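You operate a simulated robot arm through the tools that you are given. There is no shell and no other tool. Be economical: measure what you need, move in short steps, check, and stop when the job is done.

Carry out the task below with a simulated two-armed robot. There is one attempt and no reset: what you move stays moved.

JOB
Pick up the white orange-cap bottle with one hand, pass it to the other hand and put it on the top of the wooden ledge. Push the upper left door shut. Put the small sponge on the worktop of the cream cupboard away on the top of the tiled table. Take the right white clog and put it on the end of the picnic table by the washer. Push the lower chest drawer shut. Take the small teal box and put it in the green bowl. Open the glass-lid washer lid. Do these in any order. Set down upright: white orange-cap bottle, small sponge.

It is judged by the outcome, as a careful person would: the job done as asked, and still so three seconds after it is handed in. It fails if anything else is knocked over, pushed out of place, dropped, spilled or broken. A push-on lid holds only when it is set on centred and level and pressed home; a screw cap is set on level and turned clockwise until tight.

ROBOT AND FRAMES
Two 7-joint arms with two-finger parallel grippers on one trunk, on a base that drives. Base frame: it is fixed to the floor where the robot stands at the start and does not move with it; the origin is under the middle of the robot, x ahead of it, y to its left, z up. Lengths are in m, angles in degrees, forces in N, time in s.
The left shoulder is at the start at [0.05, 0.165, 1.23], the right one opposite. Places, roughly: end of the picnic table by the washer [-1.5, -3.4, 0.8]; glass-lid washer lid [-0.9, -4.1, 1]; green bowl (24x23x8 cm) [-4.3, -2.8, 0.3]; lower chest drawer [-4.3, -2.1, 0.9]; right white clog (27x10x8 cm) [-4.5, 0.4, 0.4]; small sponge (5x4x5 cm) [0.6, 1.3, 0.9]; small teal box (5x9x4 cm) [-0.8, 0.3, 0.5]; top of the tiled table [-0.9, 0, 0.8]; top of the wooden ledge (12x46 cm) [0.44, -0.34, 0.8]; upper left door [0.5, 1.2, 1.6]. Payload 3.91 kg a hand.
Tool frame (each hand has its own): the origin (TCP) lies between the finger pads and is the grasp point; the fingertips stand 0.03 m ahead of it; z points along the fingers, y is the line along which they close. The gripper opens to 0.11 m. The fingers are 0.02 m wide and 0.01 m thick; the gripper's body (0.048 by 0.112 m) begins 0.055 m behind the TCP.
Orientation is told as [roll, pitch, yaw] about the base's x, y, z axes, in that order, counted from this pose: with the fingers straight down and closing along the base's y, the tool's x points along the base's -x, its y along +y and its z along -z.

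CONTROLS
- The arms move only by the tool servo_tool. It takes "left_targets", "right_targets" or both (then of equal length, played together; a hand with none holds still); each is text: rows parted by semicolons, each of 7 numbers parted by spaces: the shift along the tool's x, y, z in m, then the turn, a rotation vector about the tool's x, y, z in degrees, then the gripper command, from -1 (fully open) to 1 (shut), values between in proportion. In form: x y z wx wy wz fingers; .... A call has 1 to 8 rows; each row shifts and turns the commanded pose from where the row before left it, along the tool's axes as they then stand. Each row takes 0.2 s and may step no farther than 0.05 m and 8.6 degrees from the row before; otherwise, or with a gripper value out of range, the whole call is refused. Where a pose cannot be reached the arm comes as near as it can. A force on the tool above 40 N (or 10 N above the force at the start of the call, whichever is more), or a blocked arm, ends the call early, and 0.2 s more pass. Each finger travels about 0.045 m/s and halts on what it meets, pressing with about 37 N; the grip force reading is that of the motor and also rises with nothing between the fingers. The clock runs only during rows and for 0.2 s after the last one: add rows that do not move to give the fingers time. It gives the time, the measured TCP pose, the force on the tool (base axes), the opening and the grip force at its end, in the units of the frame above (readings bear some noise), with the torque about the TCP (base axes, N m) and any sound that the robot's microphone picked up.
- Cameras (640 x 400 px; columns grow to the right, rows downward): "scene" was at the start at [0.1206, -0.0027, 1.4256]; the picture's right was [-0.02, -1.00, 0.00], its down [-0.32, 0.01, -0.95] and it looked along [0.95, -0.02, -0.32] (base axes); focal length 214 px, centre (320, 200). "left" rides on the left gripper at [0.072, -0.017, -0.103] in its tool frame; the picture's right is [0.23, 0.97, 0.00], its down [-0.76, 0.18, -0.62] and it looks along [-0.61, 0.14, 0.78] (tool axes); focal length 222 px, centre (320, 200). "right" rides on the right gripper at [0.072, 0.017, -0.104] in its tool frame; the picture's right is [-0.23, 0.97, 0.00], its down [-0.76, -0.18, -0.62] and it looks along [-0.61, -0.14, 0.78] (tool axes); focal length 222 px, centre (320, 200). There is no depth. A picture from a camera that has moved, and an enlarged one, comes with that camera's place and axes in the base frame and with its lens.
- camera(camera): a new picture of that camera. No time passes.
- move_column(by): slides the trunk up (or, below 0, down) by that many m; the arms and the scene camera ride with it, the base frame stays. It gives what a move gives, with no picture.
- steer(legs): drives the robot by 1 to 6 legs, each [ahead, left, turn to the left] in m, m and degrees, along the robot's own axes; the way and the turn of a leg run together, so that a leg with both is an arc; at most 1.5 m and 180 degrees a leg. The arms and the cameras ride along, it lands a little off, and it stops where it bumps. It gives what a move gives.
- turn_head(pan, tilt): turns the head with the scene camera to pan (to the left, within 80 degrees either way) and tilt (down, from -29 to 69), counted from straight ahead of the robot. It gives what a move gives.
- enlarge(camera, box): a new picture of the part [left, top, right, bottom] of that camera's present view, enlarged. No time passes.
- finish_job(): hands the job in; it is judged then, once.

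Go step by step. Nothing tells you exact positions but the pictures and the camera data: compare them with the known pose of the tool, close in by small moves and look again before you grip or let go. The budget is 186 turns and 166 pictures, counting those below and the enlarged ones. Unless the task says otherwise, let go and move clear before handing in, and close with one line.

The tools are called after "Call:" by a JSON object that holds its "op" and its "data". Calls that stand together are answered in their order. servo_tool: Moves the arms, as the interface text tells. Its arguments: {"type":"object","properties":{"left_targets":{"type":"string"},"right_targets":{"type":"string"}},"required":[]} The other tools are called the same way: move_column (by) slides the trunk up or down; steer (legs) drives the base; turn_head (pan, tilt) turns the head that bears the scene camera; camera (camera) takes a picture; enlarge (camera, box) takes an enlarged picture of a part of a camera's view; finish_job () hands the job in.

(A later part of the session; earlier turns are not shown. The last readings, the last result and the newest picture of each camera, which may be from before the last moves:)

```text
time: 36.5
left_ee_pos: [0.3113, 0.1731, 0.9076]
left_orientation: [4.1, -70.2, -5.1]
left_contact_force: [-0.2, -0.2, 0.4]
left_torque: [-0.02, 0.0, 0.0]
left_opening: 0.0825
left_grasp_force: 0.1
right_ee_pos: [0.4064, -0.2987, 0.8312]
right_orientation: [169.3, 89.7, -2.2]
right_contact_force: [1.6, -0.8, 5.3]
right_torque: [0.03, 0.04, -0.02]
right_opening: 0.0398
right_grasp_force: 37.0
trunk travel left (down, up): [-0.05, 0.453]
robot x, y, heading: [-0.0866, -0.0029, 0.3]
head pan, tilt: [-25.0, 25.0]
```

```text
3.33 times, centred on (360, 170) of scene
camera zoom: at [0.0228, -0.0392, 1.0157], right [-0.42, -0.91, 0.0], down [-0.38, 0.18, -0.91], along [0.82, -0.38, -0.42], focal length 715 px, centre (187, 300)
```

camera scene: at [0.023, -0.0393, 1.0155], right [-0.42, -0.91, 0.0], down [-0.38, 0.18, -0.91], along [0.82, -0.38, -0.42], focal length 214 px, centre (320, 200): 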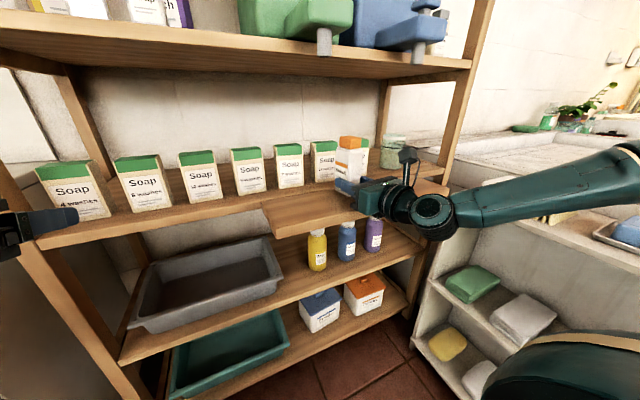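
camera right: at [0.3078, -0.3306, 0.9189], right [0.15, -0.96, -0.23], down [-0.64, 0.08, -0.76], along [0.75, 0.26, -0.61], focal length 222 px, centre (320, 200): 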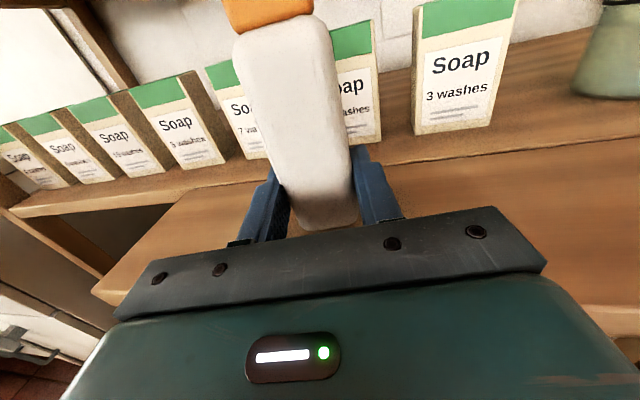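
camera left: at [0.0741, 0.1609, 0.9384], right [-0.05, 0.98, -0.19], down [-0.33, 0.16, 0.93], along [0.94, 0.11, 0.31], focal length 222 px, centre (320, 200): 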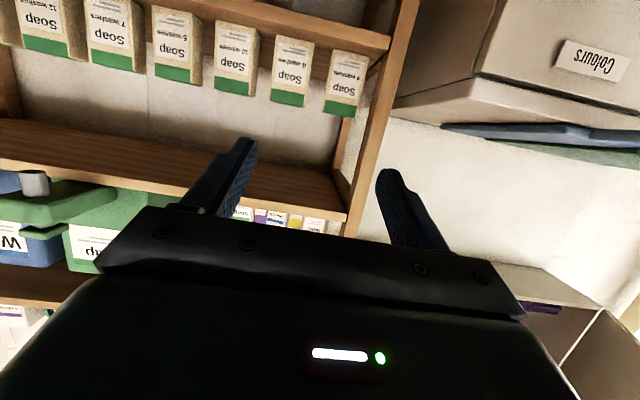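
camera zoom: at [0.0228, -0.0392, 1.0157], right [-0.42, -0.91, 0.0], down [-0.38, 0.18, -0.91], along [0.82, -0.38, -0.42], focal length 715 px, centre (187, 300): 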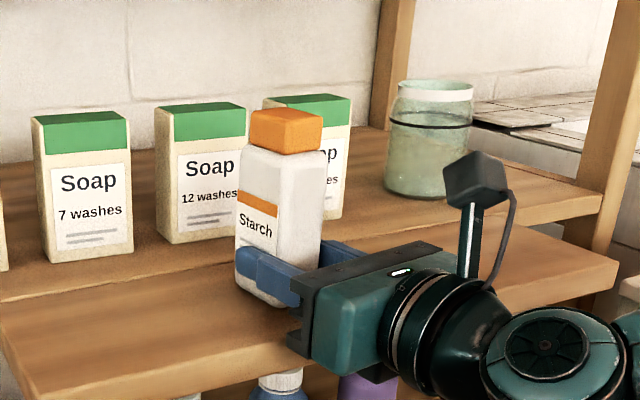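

Force 5 N up: the bottle is touching. One small push more, then release.

Call:
{"op": "servo_tool", "data": {"right_targets": "-0.002 0 0 0 0 0 1;0 0 0 0 0 0 1"}}

```text
time: 37.1
left_ee_pos: [0.3095, 0.1736, 0.908]
left_orientation: [4.0, -70.3, -5.1]
left_contact_force: [-0.5, -0.7, 0.3]
left_torque: [0.02, 0.04, 0.03]
left_opening: 0.0825
left_grasp_force: 0.1
right_ee_pos: [0.4054, -0.2985, 0.832]
right_orientation: [166.8, 89.5, -4.7]
right_contact_force: [5.2, -2.8, 19.6]
right_torque: [0.12, 0.03, 0.03]
right_opening: 0.0399
right_grasp_force: 36.8
trunk travel left (down, up): [-0.05, 0.453]
robot x, y, heading: [-0.0871, -0.0001, 0.2]
head pan, tilt: [-25.0, 25.0]
```

Firm contact. Ease by 1.5 mm, open gently, and withdraw straight back.

Call:
{"op": "servo_tool", "data": {"right_targets": "0.0015 0 0 0 0 0 1;0 0 0 0 0 0 0.1;0 0 0 0 0 0 -0.2;0 0 0 0 0 0 -0.3;0 0 -0.02 0 0 0 -0.3;0 0 -0.03 0 0 0 -0.3;0 0 -0.04 0 0 0 -0.3"}}

Call:
{"op": "enlarge", "data": {"camera": "scene", "box": [280, 110, 440, 230]}}

```text
time: 38.7
left_ee_pos: [0.3095, 0.1735, 0.9083]
left_orientation: [4.2, -70.2, -5.2]
left_contact_force: [-0.2, -0.4, 0.3]
left_torque: [0.0, 0.0, 0.06]
left_opening: 0.0825
left_grasp_force: 0.0
right_ee_pos: [0.3393, -0.3275, 0.8292]
right_orientation: [-85.6, 89.9, 103.2]
right_contact_force: [-0.7, -0.1, 0.3]
right_torque: [0.01, -0.02, -0.01]
right_opening: 0.0714
right_grasp_force: 0.0
right hand out of reach, approached as far as the arm can: row 7
trunk travel left (down, up): [-0.05, 0.453]
robot x, y, heading: [-0.0867, 0.0017, 0.0]
head pan, tilt: [-25.0, 25.0]
```

```text
3.33 times, centred on (360, 170) of scene
camera zoom: at [0.023, -0.0393, 1.0155], right [-0.42, -0.91, 0.0], down [-0.38, 0.18, -0.91], along [0.82, -0.38, -0.42], focal length 715 px, centre (187, 300)
```

zoom: 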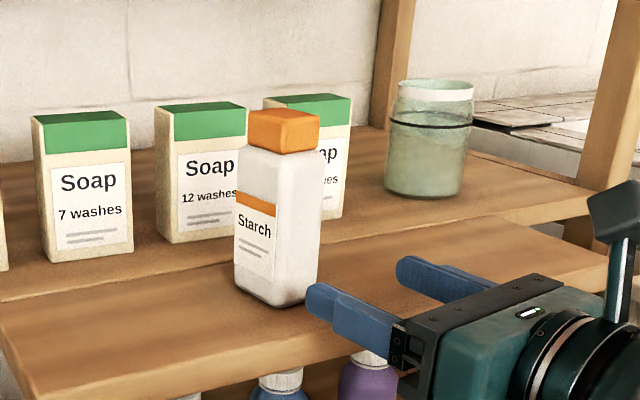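

The bottle stands upright on the ledge. I back off, raise the trunk and look left toward the cream cupboard.

Call:
{"op": "steer", "data": {"legs": [[-0.25, 0, 0]]}}

Call:
{"op": "move_column", "data": {"by": 0.35}}

Call:
{"op": "turn_head", "data": {"pan": 60, "tilt": 10}}

Call:
{"op": "camera", "data": {"camera": "scene"}}

```text
time: 40.5
left_ee_pos: [0.061, 0.1719, 0.9069]
left_orientation: [4.1, -70.2, -5.5]
left_contact_force: [0.6, -0.5, 0.5]
left_torque: [-0.01, -0.01, -0.03]
left_opening: 0.0824
left_grasp_force: 0.0
right_ee_pos: [0.0886, -0.3275, 0.8289]
right_orientation: [-88.2, 89.9, 100.3]
right_contact_force: [-0.7, 0.2, -0.6]
right_torque: [-0.01, -0.02, -0.03]
right_opening: 0.0712
right_grasp_force: 0.1
trunk travel left (down, up): [-0.05, 0.453]
robot x, y, heading: [-0.3401, -0.0014, -0.2]
head pan, tilt: [-25.0, 25.0]
```

```text
time: 43.9
left_ee_pos: [0.0613, 0.1714, 1.2581]
left_orientation: [4.0, -70.2, -5.4]
left_contact_force: [0.8, -0.4, 0.1]
left_torque: [-0.02, -0.02, 0.01]
left_opening: 0.0825
left_grasp_force: 0.0
right_ee_pos: [0.0881, -0.3283, 1.1797]
right_orientation: [-88.3, 90.0, 100.3]
right_contact_force: [0.4, -0.6, 0.1]
right_torque: [0.04, -0.03, 0.03]
right_opening: 0.0715
right_grasp_force: 0.1
trunk travel left (down, up): [-0.4, 0.103]
robot x, y, heading: [-0.339, -0.0028, -0.2]
head pan, tilt: [-25.0, 25.0]
```

```text
time: 45.5
left_ee_pos: [0.0625, 0.1728, 1.257]
left_orientation: [4.1, -70.3, -5.4]
left_contact_force: [-0.6, 0.0, -0.3]
left_torque: [-0.01, -0.02, 0.01]
left_opening: 0.0825
left_grasp_force: 0.0
right_ee_pos: [0.0886, -0.328, 1.1797]
right_orientation: [-89.4, 89.9, 99.1]
right_contact_force: [-0.1, 0.1, 0.3]
right_torque: [0.0, 0.02, -0.01]
right_opening: 0.0715
right_grasp_force: 0.0
trunk travel left (down, up): [-0.4, 0.103]
robot x, y, heading: [-0.3413, 0.0002, -0.1]
head pan, tilt: [60.0, 10.0]
```

```text
133 pictures are left
camera scene: at [-0.2636, 0.0798, 1.3899], right [0.86, -0.5, 0.0], down [-0.09, -0.15, -0.98], along [0.49, 0.85, -0.17], focal length 214 px, centre (320, 200)
```

scene: 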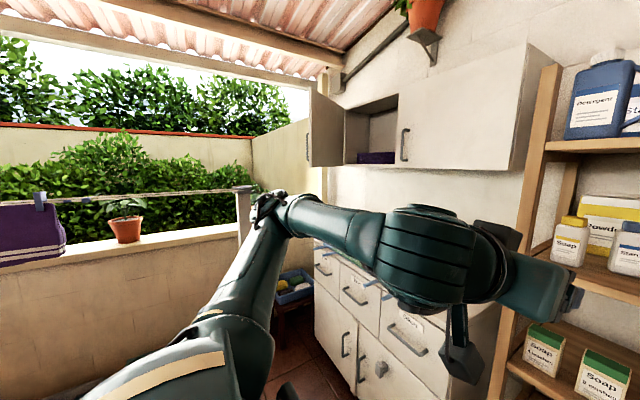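

The upper-left door stands open, hinged at its left, pointing out. I strafe left to stand before the cream cupboard and look again.

Call:
{"op": "steer", "data": {"legs": [[0, 0.85, 0]]}}

Call:
{"op": "turn_head", "data": {"pan": 25, "tilt": 0}}

Call:
{"op": "camera", "data": {"camera": "scene"}}

Call:
{"op": "turn_head", "data": {"pan": 25, "tilt": 40}}

Call:
{"op": "camera", "data": {"camera": "scene"}}

```text
time: 53.3
left_ee_pos: [0.0669, 1.0164, 1.2575]
left_orientation: [4.1, -70.1, -5.7]
left_contact_force: [-0.2, -0.8, 0.2]
left_torque: [-0.01, 0.0, 0.0]
left_opening: 0.0826
left_grasp_force: 0.0
right_ee_pos: [0.0914, 0.5157, 1.1796]
right_orientation: [-91.2, 90.0, 96.8]
right_contact_force: [-0.9, 0.8, -0.4]
right_torque: [0.0, 0.0, 0.02]
right_opening: 0.0715
right_grasp_force: 0.0
trunk travel left (down, up): [-0.4, 0.103]
robot x, y, heading: [-0.3328, 0.8485, -0.2]
head pan, tilt: [60.0, 10.0]
```

```text
time: 54.3
left_ee_pos: [0.0661, 1.0164, 1.258]
left_orientation: [4.1, -70.2, -5.8]
left_contact_force: [-0.7, 0.1, -0.3]
left_torque: [0.01, 0.01, -0.01]
left_opening: 0.0825
left_grasp_force: 0.1
right_ee_pos: [0.0915, 0.5152, 1.1798]
right_orientation: [-86.9, 90.0, 101.2]
right_contact_force: [-1.0, 0.3, -0.7]
right_torque: [-0.02, -0.01, 0.0]
right_opening: 0.0719
right_grasp_force: 0.0
trunk travel left (down, up): [-0.4, 0.103]
robot x, y, heading: [-0.3356, 0.8461, -0.5]
head pan, tilt: [25.0, 0.0]
```

```text
132 pictures are left
camera scene: at [-0.2238, 0.8835, 1.4059], right [0.41, -0.91, 0.0], down [0.0, 0.0, -1.0], along [0.91, 0.41, 0.0], focal length 214 px, centre (320, 200)
```

scene: 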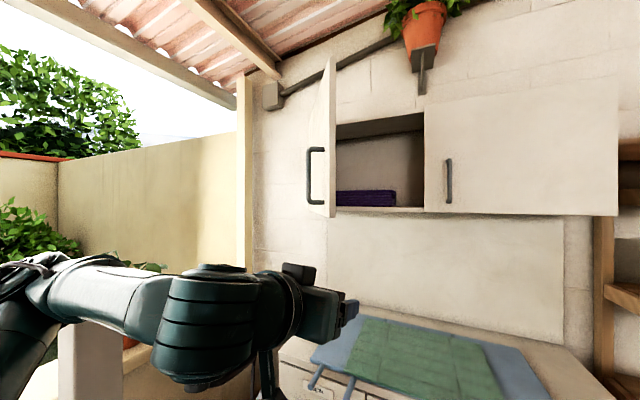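

```text
time: 55.4
left_ee_pos: [0.0675, 1.0156, 1.2576]
left_orientation: [4.1, -70.3, -5.9]
left_contact_force: [-0.5, 0.8, -0.3]
left_torque: [0.02, -0.03, 0.0]
left_opening: 0.0822
left_grasp_force: 0.0
right_ee_pos: [0.0906, 0.5152, 1.1791]
right_orientation: [-91.6, 89.9, 96.3]
right_contact_force: [-0.5, 0.2, 0.0]
right_torque: [0.04, -0.01, -0.02]
right_opening: 0.0718
right_grasp_force: 0.0
trunk travel left (down, up): [-0.4, 0.103]
robot x, y, heading: [-0.3345, 0.8468, -0.3]
head pan, tilt: [25.0, 40.0]
```

```text
131 pictures are left
camera scene: at [-0.2283, 0.8814, 1.3423], right [0.41, -0.91, 0.0], down [-0.58, -0.27, -0.77], along [0.7, 0.32, -0.64], focal length 214 px, centre (320, 200)
```

scene: 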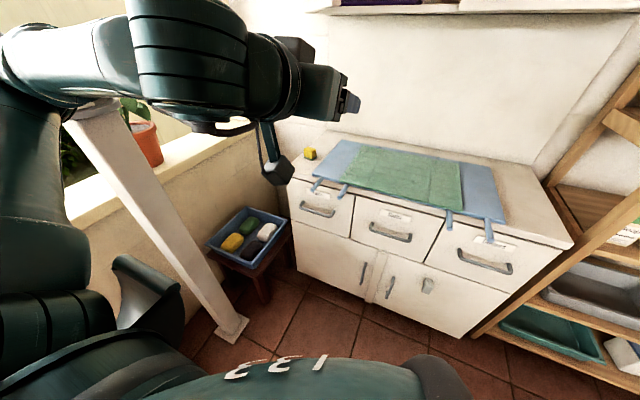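

The sponge is at about [0.54,1.28,0.9]. I zoom on the open door to understand its swing.

Call:
{"op": "turn_head", "data": {"pan": 25, "tilt": -10}}

Call:
{"op": "enlarge", "data": {"camera": "scene", "box": [240, 80, 480, 280]}}

```text
time: 56.6
left_ee_pos: [0.067, 1.0165, 1.2574]
left_orientation: [4.1, -70.2, -5.8]
left_contact_force: [0.1, -0.6, 0.1]
left_torque: [-0.02, 0.03, 0.03]
left_opening: 0.0825
left_grasp_force: 0.1
right_ee_pos: [0.0911, 0.5151, 1.1792]
right_orientation: [-86.9, 89.8, 101.1]
right_contact_force: [0.1, 0.5, -0.5]
right_torque: [0.02, 0.01, 0.02]
right_opening: 0.0715
right_grasp_force: 0.1
trunk travel left (down, up): [-0.4, 0.103]
robot x, y, heading: [-0.3352, 0.8461, -0.6]
head pan, tilt: [25.0, -10.0]
```

```text
2.00 times, centred on (360, 180) of scene
camera zoom: at [-0.2289, 0.8811, 1.4211], right [0.41, -0.91, 0.0], down [0.16, 0.07, -0.98], along [0.9, 0.41, 0.17], focal length 429 px, centre (240, 240)
```

zoom: 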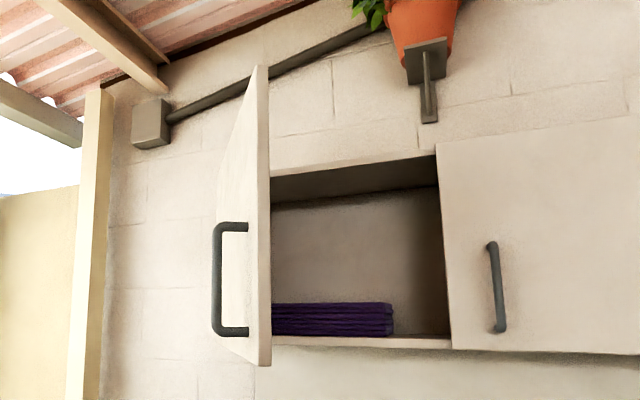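

Triangulating: hinge near [0.66,1.3], free edge near [0.27,1.08], door z 1.37–1.75; it closes by pushing its outer face in +x/-y. I raise the left fist to z≈1.45 and set y≈1.1.

Call:
{"op": "move_column", "data": {"by": 0.1}}

Call:
{"op": "servo_tool", "data": {"left_targets": "-0.038 0 -0.013 0 0 0 1;-0.038 0 -0.013 0 0 0 1;-0.01 0 -0.003 0 0 0 1;0 0 0 0 0 0 1;0 0 0 0 0 0 1"}}

Call:
{"op": "steer", "data": {"legs": [[0, 0.1, 0], [0.1, 0, 0]]}}

Call:
{"op": "camera", "data": {"camera": "scene"}}

Call:
{"op": "camera", "data": {"camera": "left"}}

```text
time: 57.9
left_ee_pos: [0.0682, 1.017, 1.3567]
left_orientation: [4.2, -70.2, -5.8]
left_contact_force: [-0.6, 0.6, -0.5]
left_torque: [0.0, -0.01, 0.03]
left_opening: 0.0824
left_grasp_force: 0.1
right_ee_pos: [0.0908, 0.5146, 1.279]
right_orientation: [-82.9, 89.9, 105.1]
right_contact_force: [-0.2, 0.0, -0.5]
right_torque: [0.03, 0.03, 0.06]
right_opening: 0.0715
right_grasp_force: 0.0
trunk travel left (down, up): [-0.5, 0.003]
robot x, y, heading: [-0.333, 0.8469, -0.5]
head pan, tilt: [25.0, -10.0]
```

```text
time: 59.1
left_ee_pos: [0.0677, 1.0139, 1.449]
left_orientation: [4.2, -70.3, -5.9]
left_contact_force: [0.9, 0.4, -0.3]
left_torque: [0.02, 0.02, -0.01]
left_opening: 0.0
left_grasp_force: 23.7
right_ee_pos: [0.0908, 0.5153, 1.279]
right_orientation: [-89.9, 90.1, 98.1]
right_contact_force: [1.5, -0.8, -0.8]
right_torque: [-0.01, 0.01, -0.02]
right_opening: 0.0715
right_grasp_force: 0.1
trunk travel left (down, up): [-0.5, 0.003]
robot x, y, heading: [-0.3352, 0.8442, -0.3]
head pan, tilt: [25.0, -10.0]
```

```text
time: 61.4
left_ee_pos: [0.1691, 1.1119, 1.4487]
left_orientation: [4.2, -70.3, -5.9]
left_contact_force: [1.5, 0.2, -0.6]
left_torque: [-0.01, 0.0, -0.02]
left_opening: 0.0
left_grasp_force: 36.6
right_ee_pos: [0.1936, 0.6138, 1.2795]
right_orientation: [-63.4, 89.8, 124.7]
right_contact_force: [-0.1, -0.3, -0.3]
right_torque: [-0.03, 0.02, 0.04]
right_opening: 0.0716
right_grasp_force: 0.1
trunk travel left (down, up): [-0.5, 0.003]
robot x, y, heading: [-0.2316, 0.9434, -0.3]
head pan, tilt: [25.0, -10.0]
```

```text
129 pictures are left
camera scene: at [-0.1272, 0.9791, 1.5211], right [0.41, -0.91, 0.0], down [0.16, 0.07, -0.98], along [0.9, 0.41, 0.17], focal length 214 px, centre (320, 200)
```

scene: 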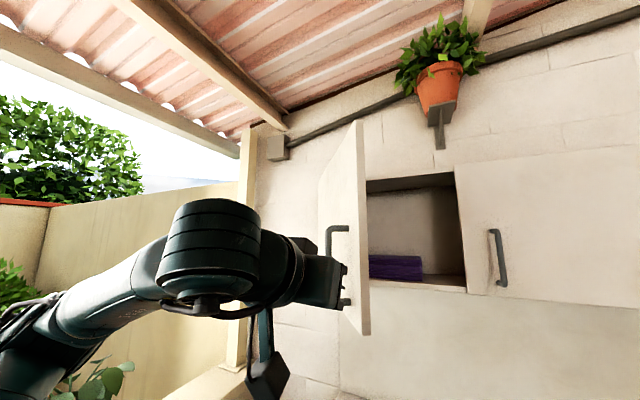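

```text
128 pictures are left
camera left: at [0.0462, 1.1001, 1.4148], right [-0.04, 0.98, -0.19], down [-0.32, 0.17, 0.93], along [0.95, 0.1, 0.31], focal length 222 px, centre (320, 200)
```

left: 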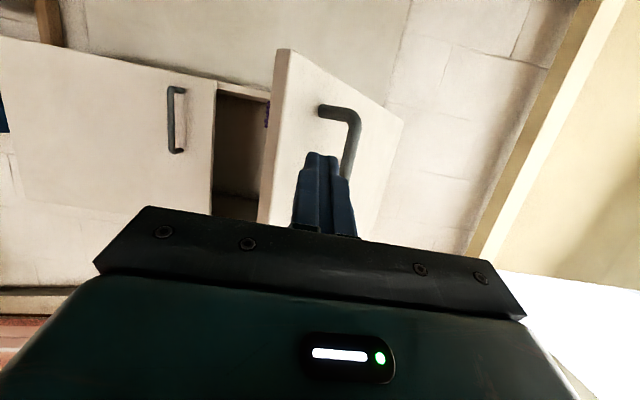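

The fist faces the door's outer face beside the handle. I push forward.

Call:
{"op": "servo_tool", "data": {"left_targets": "-0.012 0 0.033 0 0 0 1;-0.012 0 0.033 0 0 0 1;-0.012 0 0.033 0 0 0 1;-0.012 0 0.033 0 0 0 1;-0.012 0 0.033 0 0 0 1;-0.012 0 0.033 0 0 0 1;-0.012 0 0.033 0 0 0 1"}}

Call:
{"op": "camera", "data": {"camera": "left"}}

```text
time: 62.4
left_ee_pos: [0.2908, 1.0963, 1.4522]
left_orientation: [5.1, -70.2, -8.3]
left_contact_force: [-15.6, -6.9, 1.3]
left_torque: [0.36, 0.14, 1.33]
left_opening: 0.0
left_grasp_force: 37.0
right_ee_pos: [0.19, 0.6127, 1.2795]
right_orientation: [-139.7, 89.9, 48.4]
right_contact_force: [0.7, 0.8, 0.2]
right_torque: [-0.04, 0.01, -0.01]
right_opening: 0.0712
right_grasp_force: 0.1
trunk travel left (down, up): [-0.5, 0.003]
robot x, y, heading: [-0.2324, 0.9443, -0.4]
head pan, tilt: [25.0, -10.0]
stopped in row 4 (left hand): the force on the tool passed its limit at 50 N (the readings are from after the stop); the commanded pose is now the measured one
```

```text
127 pictures are left
camera left: at [0.1671, 1.0884, 1.4185], right [-0.02, 0.98, -0.18], down [-0.32, 0.17, 0.93], along [0.95, 0.07, 0.31], focal length 222 px, centre (320, 200)
```

left: 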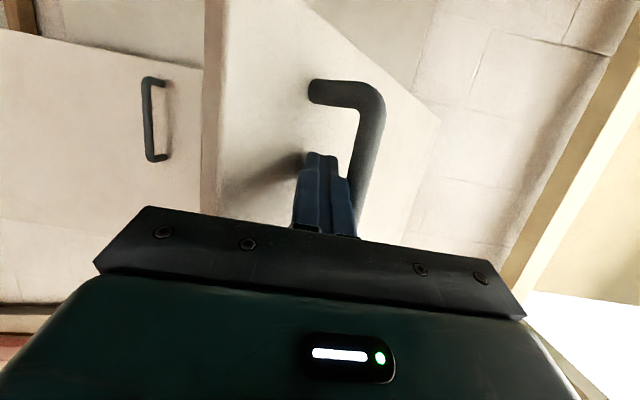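

The fist is jammed against the handle; the door's face actually needs pushing to the right (-y) first. I push diagonally along its swing.

Call:
{"op": "servo_tool", "data": {"left_targets": "0.003 0 -0.01 0 0 0 1;-0.005 -0.025 0.014 0 0 0 1;-0.006 -0.025 0.017 0 0 0 1;-0.007 -0.025 0.019 0 0 0 1;-0.007 -0.023 0.021 0 0 0 1;-0.008 -0.02 0.023 0 0 0 1"}}

Call:
{"op": "camera", "data": {"camera": "left"}}

Call:
{"op": "camera", "data": {"camera": "scene"}}

```text
time: 63.8
left_ee_pos: [0.3781, 0.9743, 1.4454]
left_orientation: [5.0, -69.9, -8.0]
left_contact_force: [-0.6, -0.2, -0.1]
left_torque: [0.0, -0.01, 0.01]
left_opening: 0.0
left_grasp_force: 37.4
right_ee_pos: [0.1918, 0.6118, 1.2794]
right_orientation: [-83.1, 89.8, 104.9]
right_contact_force: [0.0, -0.7, 0.7]
right_torque: [-0.01, 0.01, 0.03]
right_opening: 0.0714
right_grasp_force: 0.1
trunk travel left (down, up): [-0.5, 0.003]
robot x, y, heading: [-0.2342, 0.9458, -0.5]
head pan, tilt: [25.0, -10.0]
```

```text
126 pictures are left
camera left: at [0.2542, 0.9649, 1.4115], right [-0.02, 0.98, -0.18], down [-0.32, 0.17, 0.93], along [0.95, 0.08, 0.31], focal length 222 px, centre (320, 200)
```

left: 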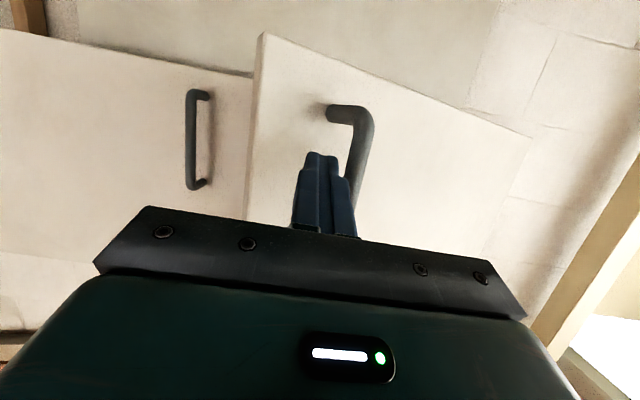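

```text
125 pictures are left
camera scene: at [-0.1278, 0.9775, 1.5211], right [0.41, -0.91, 0.0], down [0.16, 0.07, -0.98], along [0.9, 0.41, 0.17], focal length 214 px, centre (320, 200)
```

scene: 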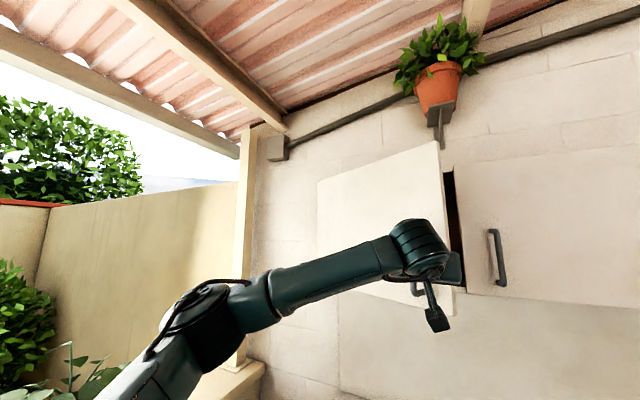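

The door is nearly closed. I drive ahead a little and push straight in with the arm.

Call:
{"op": "steer", "data": {"legs": [[0.1, 0, 0]]}}

Call:
{"op": "servo_tool", "data": {"left_targets": "-0.008 -0.004 0.023 0 0 0 1;-0.008 -0.004 0.023 0 0 0 1;-0.008 0 0.023 0 0 0 1;-0.008 0 0.023 0 0 0 1;-0.008 0 0.023 0 0 0 1;-0.008 0 0.023 0 0 0 1"}}

Call:
{"op": "camera", "data": {"camera": "scene"}}

```text
time: 64.8
left_ee_pos: [0.4345, 0.951, 1.4488]
left_orientation: [5.5, -70.4, -11.6]
left_contact_force: [-3.9, -7.8, 7.4]
left_torque: [0.02, -0.27, -0.26]
left_opening: 0.0
left_grasp_force: 37.6
right_ee_pos: [0.2572, 0.6093, 1.2772]
right_orientation: [-61.1, 89.9, 126.9]
right_contact_force: [0.6, -1.1, -0.3]
right_torque: [0.01, 0.01, 0.0]
right_opening: 0.0717
right_grasp_force: 0.0
trunk travel left (down, up): [-0.5, 0.003]
robot x, y, heading: [-0.165, 0.9444, -0.9]
head pan, tilt: [25.0, -10.0]
stopped in leg 1: the force on the tool passed its limit at 46 N (the readings are from after the stop); the commanded pose is now the measured one
```

```text
time: 66.2
left_ee_pos: [0.5706, 0.9152, 1.4475]
left_orientation: [6.8, -70.3, -13.8]
left_contact_force: [-25.2, -27.9, 4.6]
left_torque: [-0.28, 0.15, -0.62]
left_opening: 0.0
left_grasp_force: 37.8
right_ee_pos: [0.2502, 0.6058, 1.2788]
right_orientation: [-135.5, 89.5, 52.4]
right_contact_force: [-0.3, -0.8, 0.3]
right_torque: [0.01, -0.03, 0.0]
right_opening: 0.0715
right_grasp_force: 0.1
trunk travel left (down, up): [-0.5, 0.003]
robot x, y, heading: [-0.1698, 0.9425, -0.3]
head pan, tilt: [25.0, -10.0]
```

```text
124 pictures are left
camera scene: at [-0.0694, 0.9706, 1.5217], right [0.41, -0.91, 0.0], down [0.16, 0.08, -0.98], along [0.9, 0.4, 0.18], focal length 214 px, centre (320, 200)
```

scene: 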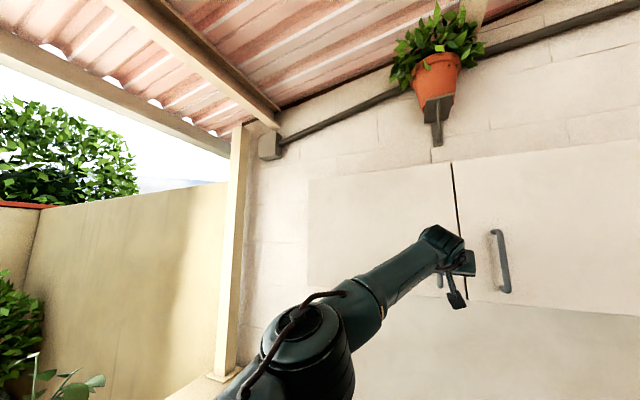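

Nearly shut. One more press, then back off and inspect.

Call:
{"op": "servo_tool", "data": {"left_targets": "-0.005 0.003 0.014 0 0 0 1;-0.005 0.002 0.014 0 0 0 1;-0.005 0 0.014 0 0 0 1"}}

Call:
{"op": "servo_tool", "data": {"left_targets": "0.015 0 -0.042 0 0 0 1;0.015 0 -0.042 0 0 0 1;0.015 0 -0.042 0 0 0 1;0.015 0 -0.042 0 0 0 1"}}

Call:
{"op": "camera", "data": {"camera": "left"}}

Call:
{"op": "enlarge", "data": {"camera": "scene", "box": [280, 120, 520, 320]}}

```text
time: 66.5
left_ee_pos: [0.5773, 0.9149, 1.4425]
left_orientation: [5.7, -70.0, -13.4]
left_contact_force: [-10.4, -9.1, 4.9]
left_torque: [-0.12, 0.06, -0.14]
left_opening: 0.0
left_grasp_force: 37.8
left hand out of reach, approached as far as the arm can: row 1
right_ee_pos: [0.2559, 0.6114, 1.2792]
right_orientation: [-10.7, 89.9, 177.3]
right_contact_force: [0.9, 0.4, -0.3]
right_torque: [-0.02, -0.01, -0.05]
right_opening: 0.0713
right_grasp_force: 0.0
trunk travel left (down, up): [-0.5, 0.003]
robot x, y, heading: [-0.1661, 0.9444, -0.6]
head pan, tilt: [25.0, -10.0]
stopped in row 1 (left hand): the force on the tool passed its limit at 48 N (the readings are from after the stop); the commanded pose is now the measured one
```

```text
time: 67.5
left_ee_pos: [0.399, 0.9454, 1.4471]
left_orientation: [5.8, -70.0, -12.7]
left_contact_force: [0.5, 0.3, -0.5]
left_torque: [-0.01, 0.0, -0.02]
left_opening: 0.0003
left_grasp_force: 37.8
right_ee_pos: [0.2536, 0.6123, 1.2793]
right_orientation: [-174.4, 90.0, 13.7]
right_contact_force: [-0.4, -0.5, 0.0]
right_torque: [0.03, -0.02, 0.0]
right_opening: 0.0714
right_grasp_force: 0.1
trunk travel left (down, up): [-0.5, 0.003]
robot x, y, heading: [-0.1673, 0.9446, -0.6]
head pan, tilt: [25.0, -10.0]
```

```text
123 pictures are left
camera left: at [0.2753, 0.9455, 1.4119], right [0.05, 0.98, -0.18], down [-0.31, 0.19, 0.93], along [0.95, 0.01, 0.31], focal length 222 px, centre (320, 200)
```

left: 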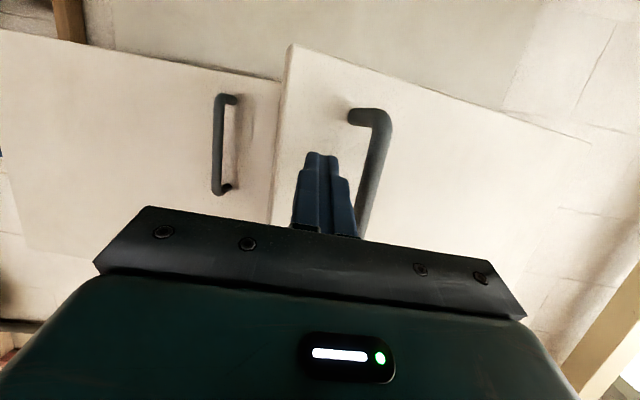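

```text
2.00 times, centred on (400, 220) of scene
camera zoom: at [-0.0643, 0.9781, 1.5213], right [0.41, -0.91, 0.0], down [0.16, 0.07, -0.98], along [0.9, 0.41, 0.17], focal length 429 px, centre (160, 160)
```

zoom: 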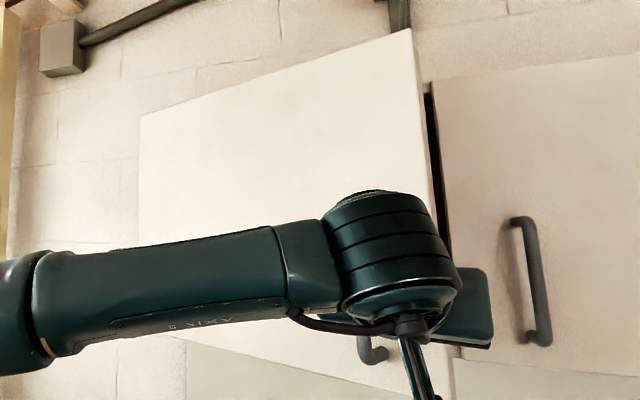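

The retreat dragged the door slightly open (the fist rubbed the handle). I come closer, push again more squarely, and retreat away from the handle.

Call:
{"op": "servo_tool", "data": {"left_targets": "0.015 -0.01 -0.042 0 0 0 1;0.015 -0.01 -0.042 0 0 0 1;0.006 0 -0.017 5 0 0 1"}}

Call:
{"op": "steer", "data": {"legs": [[0.12, 0, 0]]}}

Call:
{"op": "camera", "data": {"camera": "left"}}

```text
time: 68.3
left_ee_pos: [0.2916, 0.9375, 1.443]
left_orientation: [0.6, -69.9, -12.7]
left_contact_force: [-0.9, 0.4, 0.4]
left_torque: [0.01, -0.01, -0.01]
left_opening: 0.0001
left_grasp_force: 38.1
right_ee_pos: [0.2556, 0.6122, 1.2798]
right_orientation: [67.3, 90.0, -104.8]
right_contact_force: [-0.2, 0.3, -0.2]
right_torque: [-0.01, 0.02, -0.03]
right_opening: 0.0713
right_grasp_force: 0.0
trunk travel left (down, up): [-0.5, 0.003]
robot x, y, heading: [-0.1664, 0.9465, -0.8]
head pan, tilt: [25.0, -10.0]
```

```text
time: 69.6
left_ee_pos: [0.4106, 0.9344, 1.4434]
left_orientation: [0.9, -69.9, -13.0]
left_contact_force: [0.1, 0.2, -0.4]
left_torque: [0.01, 0.04, 0.0]
left_opening: 0.0002
left_grasp_force: 37.9
right_ee_pos: [0.3748, 0.6102, 1.2796]
right_orientation: [-39.0, 89.9, 148.9]
right_contact_force: [1.0, 0.7, -0.3]
right_torque: [-0.02, -0.02, 0.0]
right_opening: 0.0714
right_grasp_force: 0.1
trunk travel left (down, up): [-0.5, 0.003]
robot x, y, heading: [-0.0502, 0.9419, -0.6]
head pan, tilt: [25.0, -10.0]
```

```text
121 pictures are left
camera left: at [0.2876, 0.9447, 1.4101], right [0.13, 0.97, -0.21], down [-0.28, 0.24, 0.93], along [0.95, -0.06, 0.3], focal length 222 px, centre (320, 200)
```

left: 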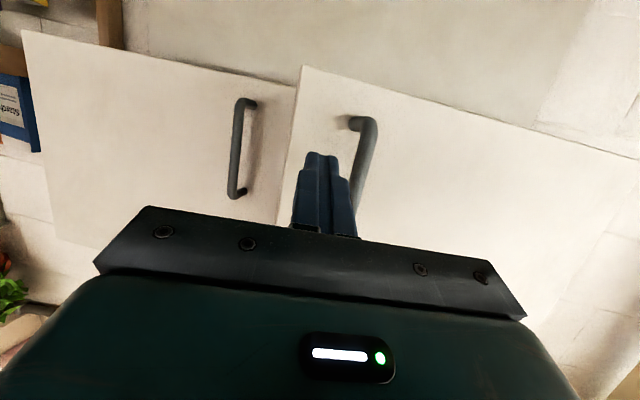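

Call:
{"op": "servo_tool", "data": {"left_targets": "-0.01 0.004 0.028 0 0 0 1;-0.01 0.004 0.028 0 0 0 1;-0.01 0.004 0.028 0 0 0 1;-0.01 0.004 0.028 0 0 0 1;-0.01 0.004 0.028 0 0 0 1;-0.01 0.004 0.028 0 0 0 1;-0.01 0.004 0.028 0 0 0 1;-0.01 0.004 0.028 0 0 0 1"}}

Call:
{"op": "camera", "data": {"camera": "left"}}

```text
time: 71.2
left_ee_pos: [0.6082, 0.9037, 1.4413]
left_orientation: [1.1, -69.6, -15.2]
left_contact_force: [-23.2, -4.9, 5.4]
left_torque: [-0.08, -0.33, 0.28]
left_opening: 0.0
left_grasp_force: 37.3
right_ee_pos: [0.3736, 0.6076, 1.2783]
right_orientation: [-87.3, 89.9, 100.4]
right_contact_force: [0.8, 0.8, 0.1]
right_torque: [0.01, 0.0, -0.04]
right_opening: 0.0715
right_grasp_force: 0.0
trunk travel left (down, up): [-0.5, 0.003]
robot x, y, heading: [-0.0504, 0.9442, -0.9]
head pan, tilt: [25.0, -10.0]
stopped in row 8 (left hand): the force on the tool passed its limit at 60 N (the readings are from after the stop); the commanded pose is now the measured one
```

```text
120 pictures are left
camera left: at [0.4853, 0.9177, 1.4099], right [0.16, 0.96, -0.21], down [-0.27, 0.24, 0.93], along [0.95, -0.1, 0.3], focal length 222 px, centre (320, 200)
```

left: 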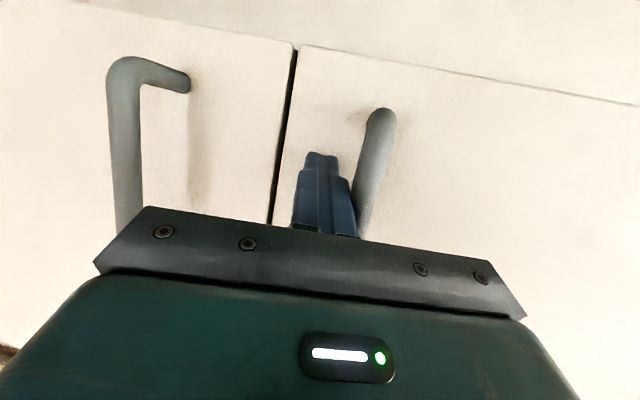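

The door is flush. I retreat with a bias away from the handle and check.

Call:
{"op": "servo_tool", "data": {"left_targets": "0.006 -0.01 -0.018 0 0 0 1;0.012 -0.01 -0.034 0 0 0 1;0.015 -0.01 -0.042 0 0 0 1;0.015 -0.01 -0.042 0 0 0 1;0.015 -0.01 -0.042 0 0 0 1"}}

Call:
{"op": "camera", "data": {"camera": "left"}}

```text
time: 72.4
left_ee_pos: [0.4167, 0.9067, 1.4444]
left_orientation: [1.1, -69.4, -14.4]
left_contact_force: [0.1, -0.3, -0.9]
left_torque: [0.03, -0.02, 0.01]
left_opening: 0.0
left_grasp_force: 37.7
right_ee_pos: [0.3724, 0.6089, 1.2792]
right_orientation: [-118.7, 90.1, 69.1]
right_contact_force: [-0.5, 0.4, -0.6]
right_torque: [0.02, -0.01, 0.0]
right_opening: 0.0713
right_grasp_force: 0.1
trunk travel left (down, up): [-0.5, 0.003]
robot x, y, heading: [-0.0465, 0.9431, -0.8]
head pan, tilt: [25.0, -10.0]
```

```text
119 pictures are left
camera left: at [0.2934, 0.9187, 1.4122], right [0.15, 0.97, -0.21], down [-0.27, 0.24, 0.93], along [0.95, -0.08, 0.29], focal length 222 px, centre (320, 200)
```

left: 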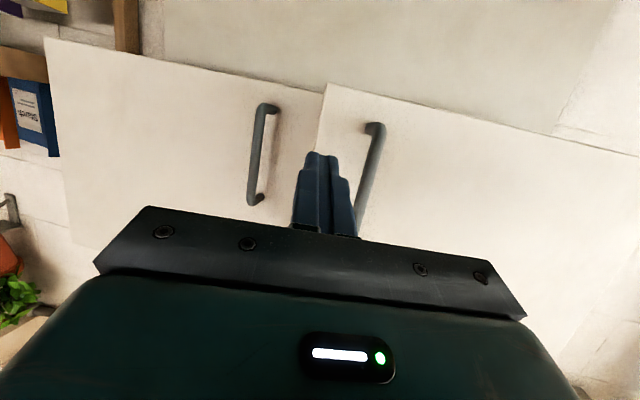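

The door's corner seems to stand a few cm proud again. I wait a moment and check whether it drifts.

Call:
{"op": "servo_tool", "data": {"left_targets": "0 0 0 0 0 0 1;0 0 0 0 0 0 1;0 0 0 0 0 0 1;0 0 0 0 0 0 1;0 0 0 0 0 0 1"}}

Call:
{"op": "enlarge", "data": {"camera": "left", "box": [220, 50, 420, 250]}}

Call:
{"op": "turn_head", "data": {"pan": 0, "tilt": -15}}

Call:
{"op": "camera", "data": {"camera": "scene"}}

```text
time: 73.6
left_ee_pos: [0.4196, 0.9064, 1.4449]
left_orientation: [1.2, -69.4, -14.5]
left_contact_force: [-0.3, -0.1, -0.1]
left_torque: [-0.03, -0.01, -0.03]
left_opening: 0.0
left_grasp_force: 38.1
right_ee_pos: [0.3742, 0.6087, 1.2801]
right_orientation: [-68.5, 89.9, 119.5]
right_contact_force: [-0.7, -0.3, 0.8]
right_torque: [0.02, 0.03, 0.0]
right_opening: 0.0715
right_grasp_force: 0.0
trunk travel left (down, up): [-0.5, 0.003]
robot x, y, heading: [-0.0467, 0.9374, -0.9]
head pan, tilt: [25.0, -10.0]
```

```text
2.00 times, centred on (320, 150) of left
camera zoom: at [0.2946, 0.9185, 1.4121], right [0.15, 0.97, -0.21], down [-0.27, 0.24, 0.93], along [0.95, -0.08, 0.29], focal length 444 px, centre (320, 300)
```

zoom: 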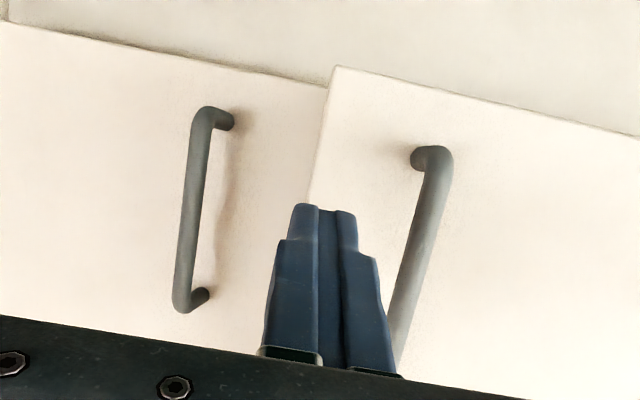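

```text
time: 74.5
left_ee_pos: [0.4176, 0.9069, 1.4435]
left_orientation: [1.2, -69.3, -14.5]
left_contact_force: [-0.1, 0.1, -0.6]
left_torque: [-0.04, 0.02, 0.03]
left_opening: 0.0001
left_grasp_force: 37.7
right_ee_pos: [0.3741, 0.6086, 1.2791]
right_orientation: [-67.7, 89.9, 120.2]
right_contact_force: [-0.1, -0.3, -0.8]
right_torque: [-0.03, 0.0, -0.01]
right_opening: 0.0716
right_grasp_force: 0.0
trunk travel left (down, up): [-0.5, 0.003]
robot x, y, heading: [-0.0486, 0.9409, -0.8]
head pan, tilt: [0.0, -15.0]
```

```text
117 pictures are left
camera scene: at [0.0596, 0.94, 1.5283], right [-0.01, -1.0, 0.0], down [0.26, 0.0, -0.97], along [0.97, -0.01, 0.26], focal length 214 px, centre (320, 200)
```

scene: 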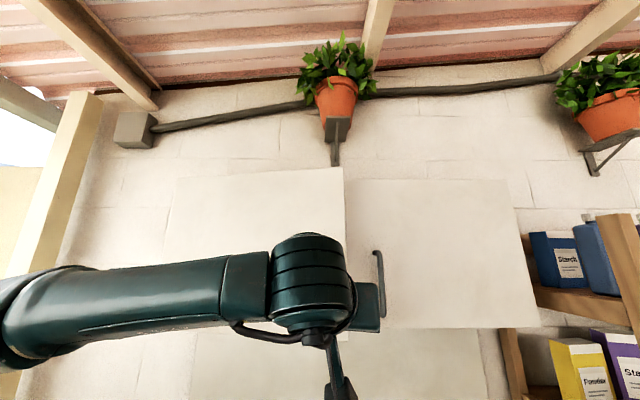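

It's ajar by a few degrees. I push it again, ending slowly, and withdraw very slowly so it doesn't follow.

Call:
{"op": "servo_tool", "data": {"left_targets": "-0.01 0.006 0.028 0 0 0 1;-0.01 0.006 0.028 0 0 0 1;-0.01 0.006 0.028 0 0 0 1;-0.007 0.004 0.02 0 0 0 1;-0.007 0.004 0.02 0 0 0 1;-0.005 0.003 0.014 0 0 0 1;-0.004 0.002 0.01 0 0 0 1;-0.004 0.002 0.01 0 0 0 1"}}

Call:
{"op": "servo_tool", "data": {"left_targets": "-0.003 0.002 0.008 0 0 0 1;-0.003 0.002 0.008 0 0 0 1;-0.003 0.002 0.008 0 0 0 1;-0.002 0 0.006 0 0 0 1;-0.002 0 0.006 0 0 0 1;0 0 0 0 0 0 1;0 0 0 0 0 0 1"}}

Call:
{"op": "camera", "data": {"camera": "scene"}}

```text
time: 76.3
left_ee_pos: [0.5886, 0.8989, 1.4411]
left_orientation: [1.3, -69.5, -14.5]
left_contact_force: [0.3, 0.2, -0.1]
left_torque: [-0.03, 0.01, 0.04]
left_opening: 0.0002
left_grasp_force: 37.8
right_ee_pos: [0.3743, 0.6102, 1.2785]
right_orientation: [-63.6, 90.0, 124.2]
right_contact_force: [0.0, 0.2, 0.1]
right_torque: [-0.02, 0.03, -0.01]
right_opening: 0.0713
right_grasp_force: 0.0
trunk travel left (down, up): [-0.5, 0.003]
robot x, y, heading: [-0.0467, 0.938, -0.6]
head pan, tilt: [0.0, -15.0]
```

```text
time: 77.3
left_ee_pos: [0.6085, 0.8996, 1.4412]
left_orientation: [0.8, -69.0, -14.3]
left_contact_force: [-24.4, 8.6, -0.9]
left_torque: [0.03, 0.06, 0.33]
left_opening: 0.0
left_grasp_force: 37.4
right_ee_pos: [0.3699, 0.612, 1.2813]
right_orientation: [155.4, 89.8, -16.7]
right_contact_force: [-0.2, 0.2, 0.2]
right_torque: [-0.04, -0.03, 0.0]
right_opening: 0.0714
right_grasp_force: 0.0
trunk travel left (down, up): [-0.5, 0.003]
robot x, y, heading: [-0.0483, 0.9409, -0.7]
head pan, tilt: [0.0, -15.0]
stopped in row 4 (left hand): the force on the tool passed its limit at 46 N (the readings are from after the stop); the commanded pose is now the measured one
```

```text
116 pictures are left
camera scene: at [0.0528, 0.9429, 1.5289], right [-0.01, -1.0, 0.0], down [0.26, -0.01, -0.96], along [0.96, -0.01, 0.26], focal length 214 px, centre (320, 200)
```

scene: 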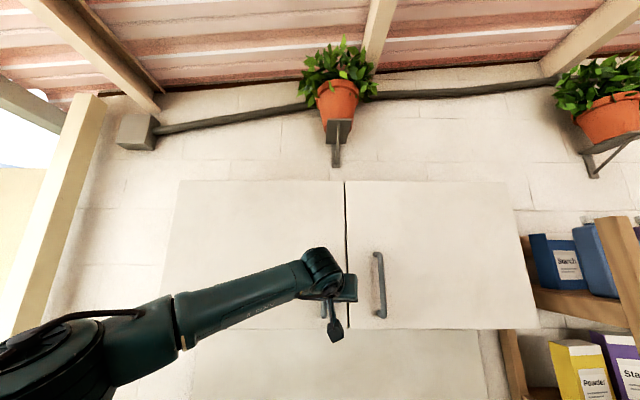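

Flush now. Very slow release.

Call:
{"op": "servo_tool", "data": {"left_targets": "0.0003 0 -0.001 0 0 0 1;0.0003 0 -0.001 0 0 0 1;0.0005 0 -0.0015 0 0 0 1;0.0005 0 -0.0015 0 0 0 1;0.0007 -0.001 -0.002 0 0 0 1;0.0007 -0.001 -0.002 0 0 0 1;0.001 -0.001 -0.003 0 0 0 1;0.001 -0.001 -0.003 0 0 0 1"}}

Call:
{"op": "servo_tool", "data": {"left_targets": "0.001 -0.001 -0.004 0 0 0 1;0.001 -0.001 -0.004 0 0 0 1;0.002 -0.002 -0.006 0 0 0 1;0.002 -0.002 -0.006 0 0 0 1;0.003 -0.003 -0.01 0 0 0 1;0.005 -0.005 -0.015 0 0 0 1;0.01 -0.01 -0.03 0 0 0 1"}}

Call:
{"op": "camera", "data": {"camera": "scene"}}

```text
time: 79.1
left_ee_pos: [0.5999, 0.8951, 1.439]
left_orientation: [1.0, -68.8, -14.4]
left_contact_force: [-0.5, -0.7, 0.3]
left_torque: [0.02, 0.0, -0.01]
left_opening: 0.0
left_grasp_force: 37.7
right_ee_pos: [0.3729, 0.6102, 1.2787]
right_orientation: [-69.5, 89.9, 118.4]
right_contact_force: [-0.2, 0.0, -0.2]
right_torque: [-0.05, 0.01, 0.0]
right_opening: 0.072
right_grasp_force: 0.0
trunk travel left (down, up): [-0.5, 0.003]
robot x, y, heading: [-0.0477, 0.9422, -0.8]
head pan, tilt: [0.0, -15.0]
```

```text
time: 80.7
left_ee_pos: [0.5155, 0.8909, 1.445]
left_orientation: [1.1, -68.9, -14.5]
left_contact_force: [-0.1, 0.7, -0.3]
left_torque: [0.0, 0.0, -0.01]
left_opening: 0.0002
left_grasp_force: 37.8
right_ee_pos: [0.3728, 0.6098, 1.2792]
right_orientation: [-121.4, 89.9, 66.6]
right_contact_force: [-0.5, 0.3, -0.2]
right_torque: [-0.01, 0.02, -0.02]
right_opening: 0.0716
right_grasp_force: 0.0
trunk travel left (down, up): [-0.5, 0.003]
robot x, y, heading: [-0.0453, 0.9399, -0.5]
head pan, tilt: [0.0, -15.0]
```

```text
115 pictures are left
camera scene: at [0.0579, 0.9402, 1.5285], right [-0.01, -1.0, 0.0], down [0.26, 0.0, -0.97], along [0.97, -0.01, 0.26], focal length 214 px, centre (320, 200)
```

scene: 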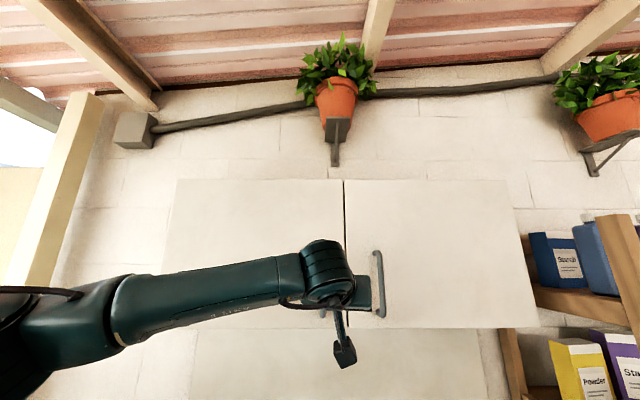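

The door is shut flush. Next the sponge: I back off, strafe left, lower, and look at it.

Call:
{"op": "steer", "data": {"legs": [[-0.2, 0, 0], [0, 0.14, 0]]}}

Call:
{"op": "servo_tool", "data": {"left_targets": "0 0 0 0 8 0 -1;0 0 0 0 8 0 -1;0 0 0 0 8 0 -1;0.01 0.02 0.01 3 0 0 -1;0.02 0.02 -0.03 3 0 0 -1;0.02 0.02 -0.03 3 0 0 -1;0.02 0.02 -0.03 3 0 0 -1", "right_targets": "0.045 0 0 0 0 0 -0.3;0.045 0 0 0 0 0 -0.3;0.03 0 0 0 0 0 -0.3;0 0 0 0 0 0 -0.3;0 0 0 0 0 0 -0.3;0 0 0 0 0 0 -0.3;0 0 0 0 0 0 -0.3"}}

Call:
{"op": "move_column", "data": {"by": -0.25}}

Call:
{"op": "turn_head", "data": {"pan": 15, "tilt": 25}}

Call:
{"op": "camera", "data": {"camera": "scene"}}

Call:
{"op": "camera", "data": {"camera": "left"}}

```text
time: 83.8
left_ee_pos: [0.3202, 1.0317, 1.4444]
left_orientation: [1.0, -68.8, -14.7]
left_contact_force: [0.2, 0.0, 0.2]
left_torque: [-0.01, -0.03, 0.0]
left_opening: 0.0
left_grasp_force: 37.6
right_ee_pos: [0.1768, 0.7504, 1.2789]
right_orientation: [-56.7, 89.9, 130.8]
right_contact_force: [-0.3, 0.3, 0.1]
right_torque: [-0.01, 0.01, -0.02]
right_opening: 0.0712
right_grasp_force: 0.0
trunk travel left (down, up): [-0.5, 0.003]
robot x, y, heading: [-0.2475, 1.0868, -1.1]
head pan, tilt: [0.0, -15.0]
```

```text
time: 85.4
left_ee_pos: [0.2417, 1.1446, 1.4475]
left_orientation: [-11.5, -44.9, -14.1]
left_contact_force: [-0.8, -0.3, -0.3]
left_torque: [0.0, -0.01, -0.03]
left_opening: 0.1102
left_grasp_force: 0.0
right_ee_pos: [0.1737, 0.7512, 1.3994]
right_orientation: [106.1, 89.9, -66.2]
right_contact_force: [-0.8, 0.1, -0.1]
right_torque: [0.0, 0.04, -0.01]
right_opening: 0.0715
right_grasp_force: 0.1
trunk travel left (down, up): [-0.5, 0.003]
robot x, y, heading: [-0.2452, 1.09, -1.1]
head pan, tilt: [0.0, -15.0]
```

```text
time: 88.0
left_ee_pos: [0.2449, 1.1279, 1.1915]
left_orientation: [-10.5, -44.1, -15.3]
left_contact_force: [-0.1, -0.6, 0.4]
left_torque: [-0.01, -0.02, 0.0]
left_opening: 0.11
left_grasp_force: 0.0
right_ee_pos: [0.1785, 0.7402, 1.1433]
right_orientation: [-78.3, 89.4, 109.2]
right_contact_force: [0.0, 0.4, 0.0]
right_torque: [0.01, -0.04, 0.04]
right_opening: 0.0714
right_grasp_force: 0.1
trunk travel left (down, up): [-0.25, 0.253]
robot x, y, heading: [-0.243, 1.0838, -1.1]
head pan, tilt: [0.0, -15.0]
```

```text
time: 89.0
left_ee_pos: [0.2466, 1.128, 1.1906]
left_orientation: [-10.4, -43.8, -15.2]
left_contact_force: [-0.5, -0.4, 0.0]
left_torque: [0.01, 0.01, 0.0]
left_opening: 0.1099
left_grasp_force: 0.0
right_ee_pos: [0.1778, 0.7382, 1.144]
right_orientation: [-81.0, 89.3, 106.5]
right_contact_force: [0.8, 0.4, -0.4]
right_torque: [0.03, -0.02, 0.01]
right_opening: 0.0714
right_grasp_force: 0.1
trunk travel left (down, up): [-0.25, 0.253]
robot x, y, heading: [-0.2479, 1.0844, -1.0]
head pan, tilt: [15.0, 25.0]
```

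```text
114 pictures are left
camera scene: at [-0.1252, 1.096, 1.2147], right [0.24, -0.97, -0.01], down [-0.41, -0.09, -0.91], along [0.88, 0.22, -0.42], focal length 214 px, centre (320, 200)
```

scene: 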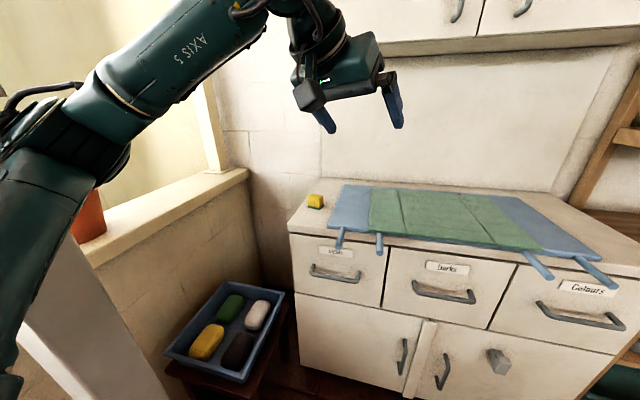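

```text
113 pictures are left
camera left: at [0.1244, 1.1632, 1.216], right [0.21, 0.93, -0.29], down [0.22, 0.24, 0.95], along [0.95, -0.26, -0.15], focal length 222 px, centre (320, 200)
```

left: 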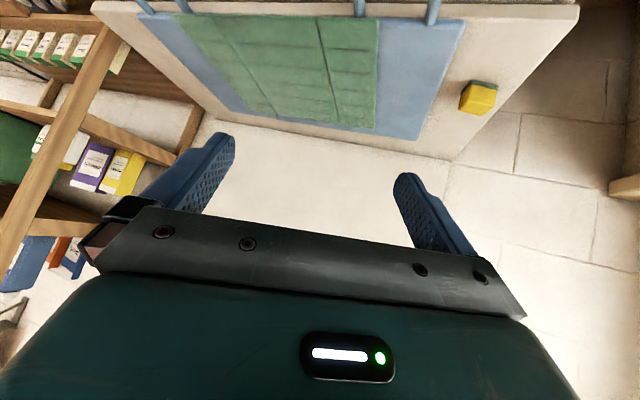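

Sponge centre ≈[0.534,1.283,0.89]. I straighten the left hand's yaw (45° down-forward) and move it left in front of the sponge.

Call:
{"op": "servo_tool", "data": {"left_targets": "0 0.02 0 -5.2 -1 -5.3 -1;0 0.02 0 -5.2 -1 -5.3 -1;0 0.02 0 -5.2 -1 -5.3 -1;0 0.02 0 -5.2 -1 -5.3 -1;0 0.02 0 0 0 5.4 -1;0 0.02 0 0 0 5.4 -1;0 0.02 0 0 0 0 -1"}}

Call:
{"op": "move_column", "data": {"by": -0.15}}

Call:
{"op": "camera", "data": {"camera": "left"}}

```text
time: 90.8
left_ee_pos: [0.2466, 1.1751, 1.1741]
left_orientation: [6.8, -44.2, -13.9]
left_contact_force: [0.7, -0.2, 0.5]
left_torque: [-0.02, 0.09, -0.05]
left_opening: 0.1099
left_grasp_force: 0.1
right_ee_pos: [0.1698, 0.7193, 1.1447]
right_orientation: [-96.1, 88.8, 90.6]
right_contact_force: [-0.1, -0.4, 0.1]
right_torque: [0.07, -0.04, 0.06]
right_opening: 0.0715
right_grasp_force: 0.2
trunk travel left (down, up): [-0.25, 0.253]
robot x, y, heading: [-0.2408, 1.0831, -1.6]
head pan, tilt: [15.0, 25.0]
stopped in row 7 (left hand): the arm was blocked; the commanded pose is now the measured one
```

```text
time: 92.5
left_ee_pos: [0.2384, 1.1739, 1.0293]
left_orientation: [7.9, -44.9, -14.9]
left_contact_force: [-0.1, 0.4, 0.9]
left_torque: [0.02, 0.01, 0.02]
left_opening: 0.1099
left_grasp_force: 0.1
right_ee_pos: [0.1682, 0.7251, 0.9912]
right_orientation: [-106.9, 88.3, 80.0]
right_contact_force: [-0.4, -0.9, 0.6]
right_torque: [-0.01, 0.01, 0.0]
right_opening: 0.0717
right_grasp_force: 0.0
trunk travel left (down, up): [-0.1, 0.403]
robot x, y, heading: [-0.2443, 1.0796, -1.8]
head pan, tilt: [15.0, 25.0]
```

```text
112 pictures are left
camera left: at [0.1122, 1.1752, 1.0481], right [0.0, 1.0, -0.07], down [0.11, 0.07, 0.99], along [0.99, -0.01, -0.11], focal length 222 px, centre (320, 200)
```

left: 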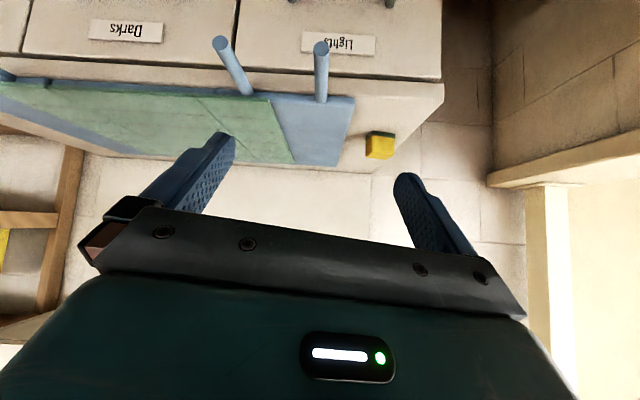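

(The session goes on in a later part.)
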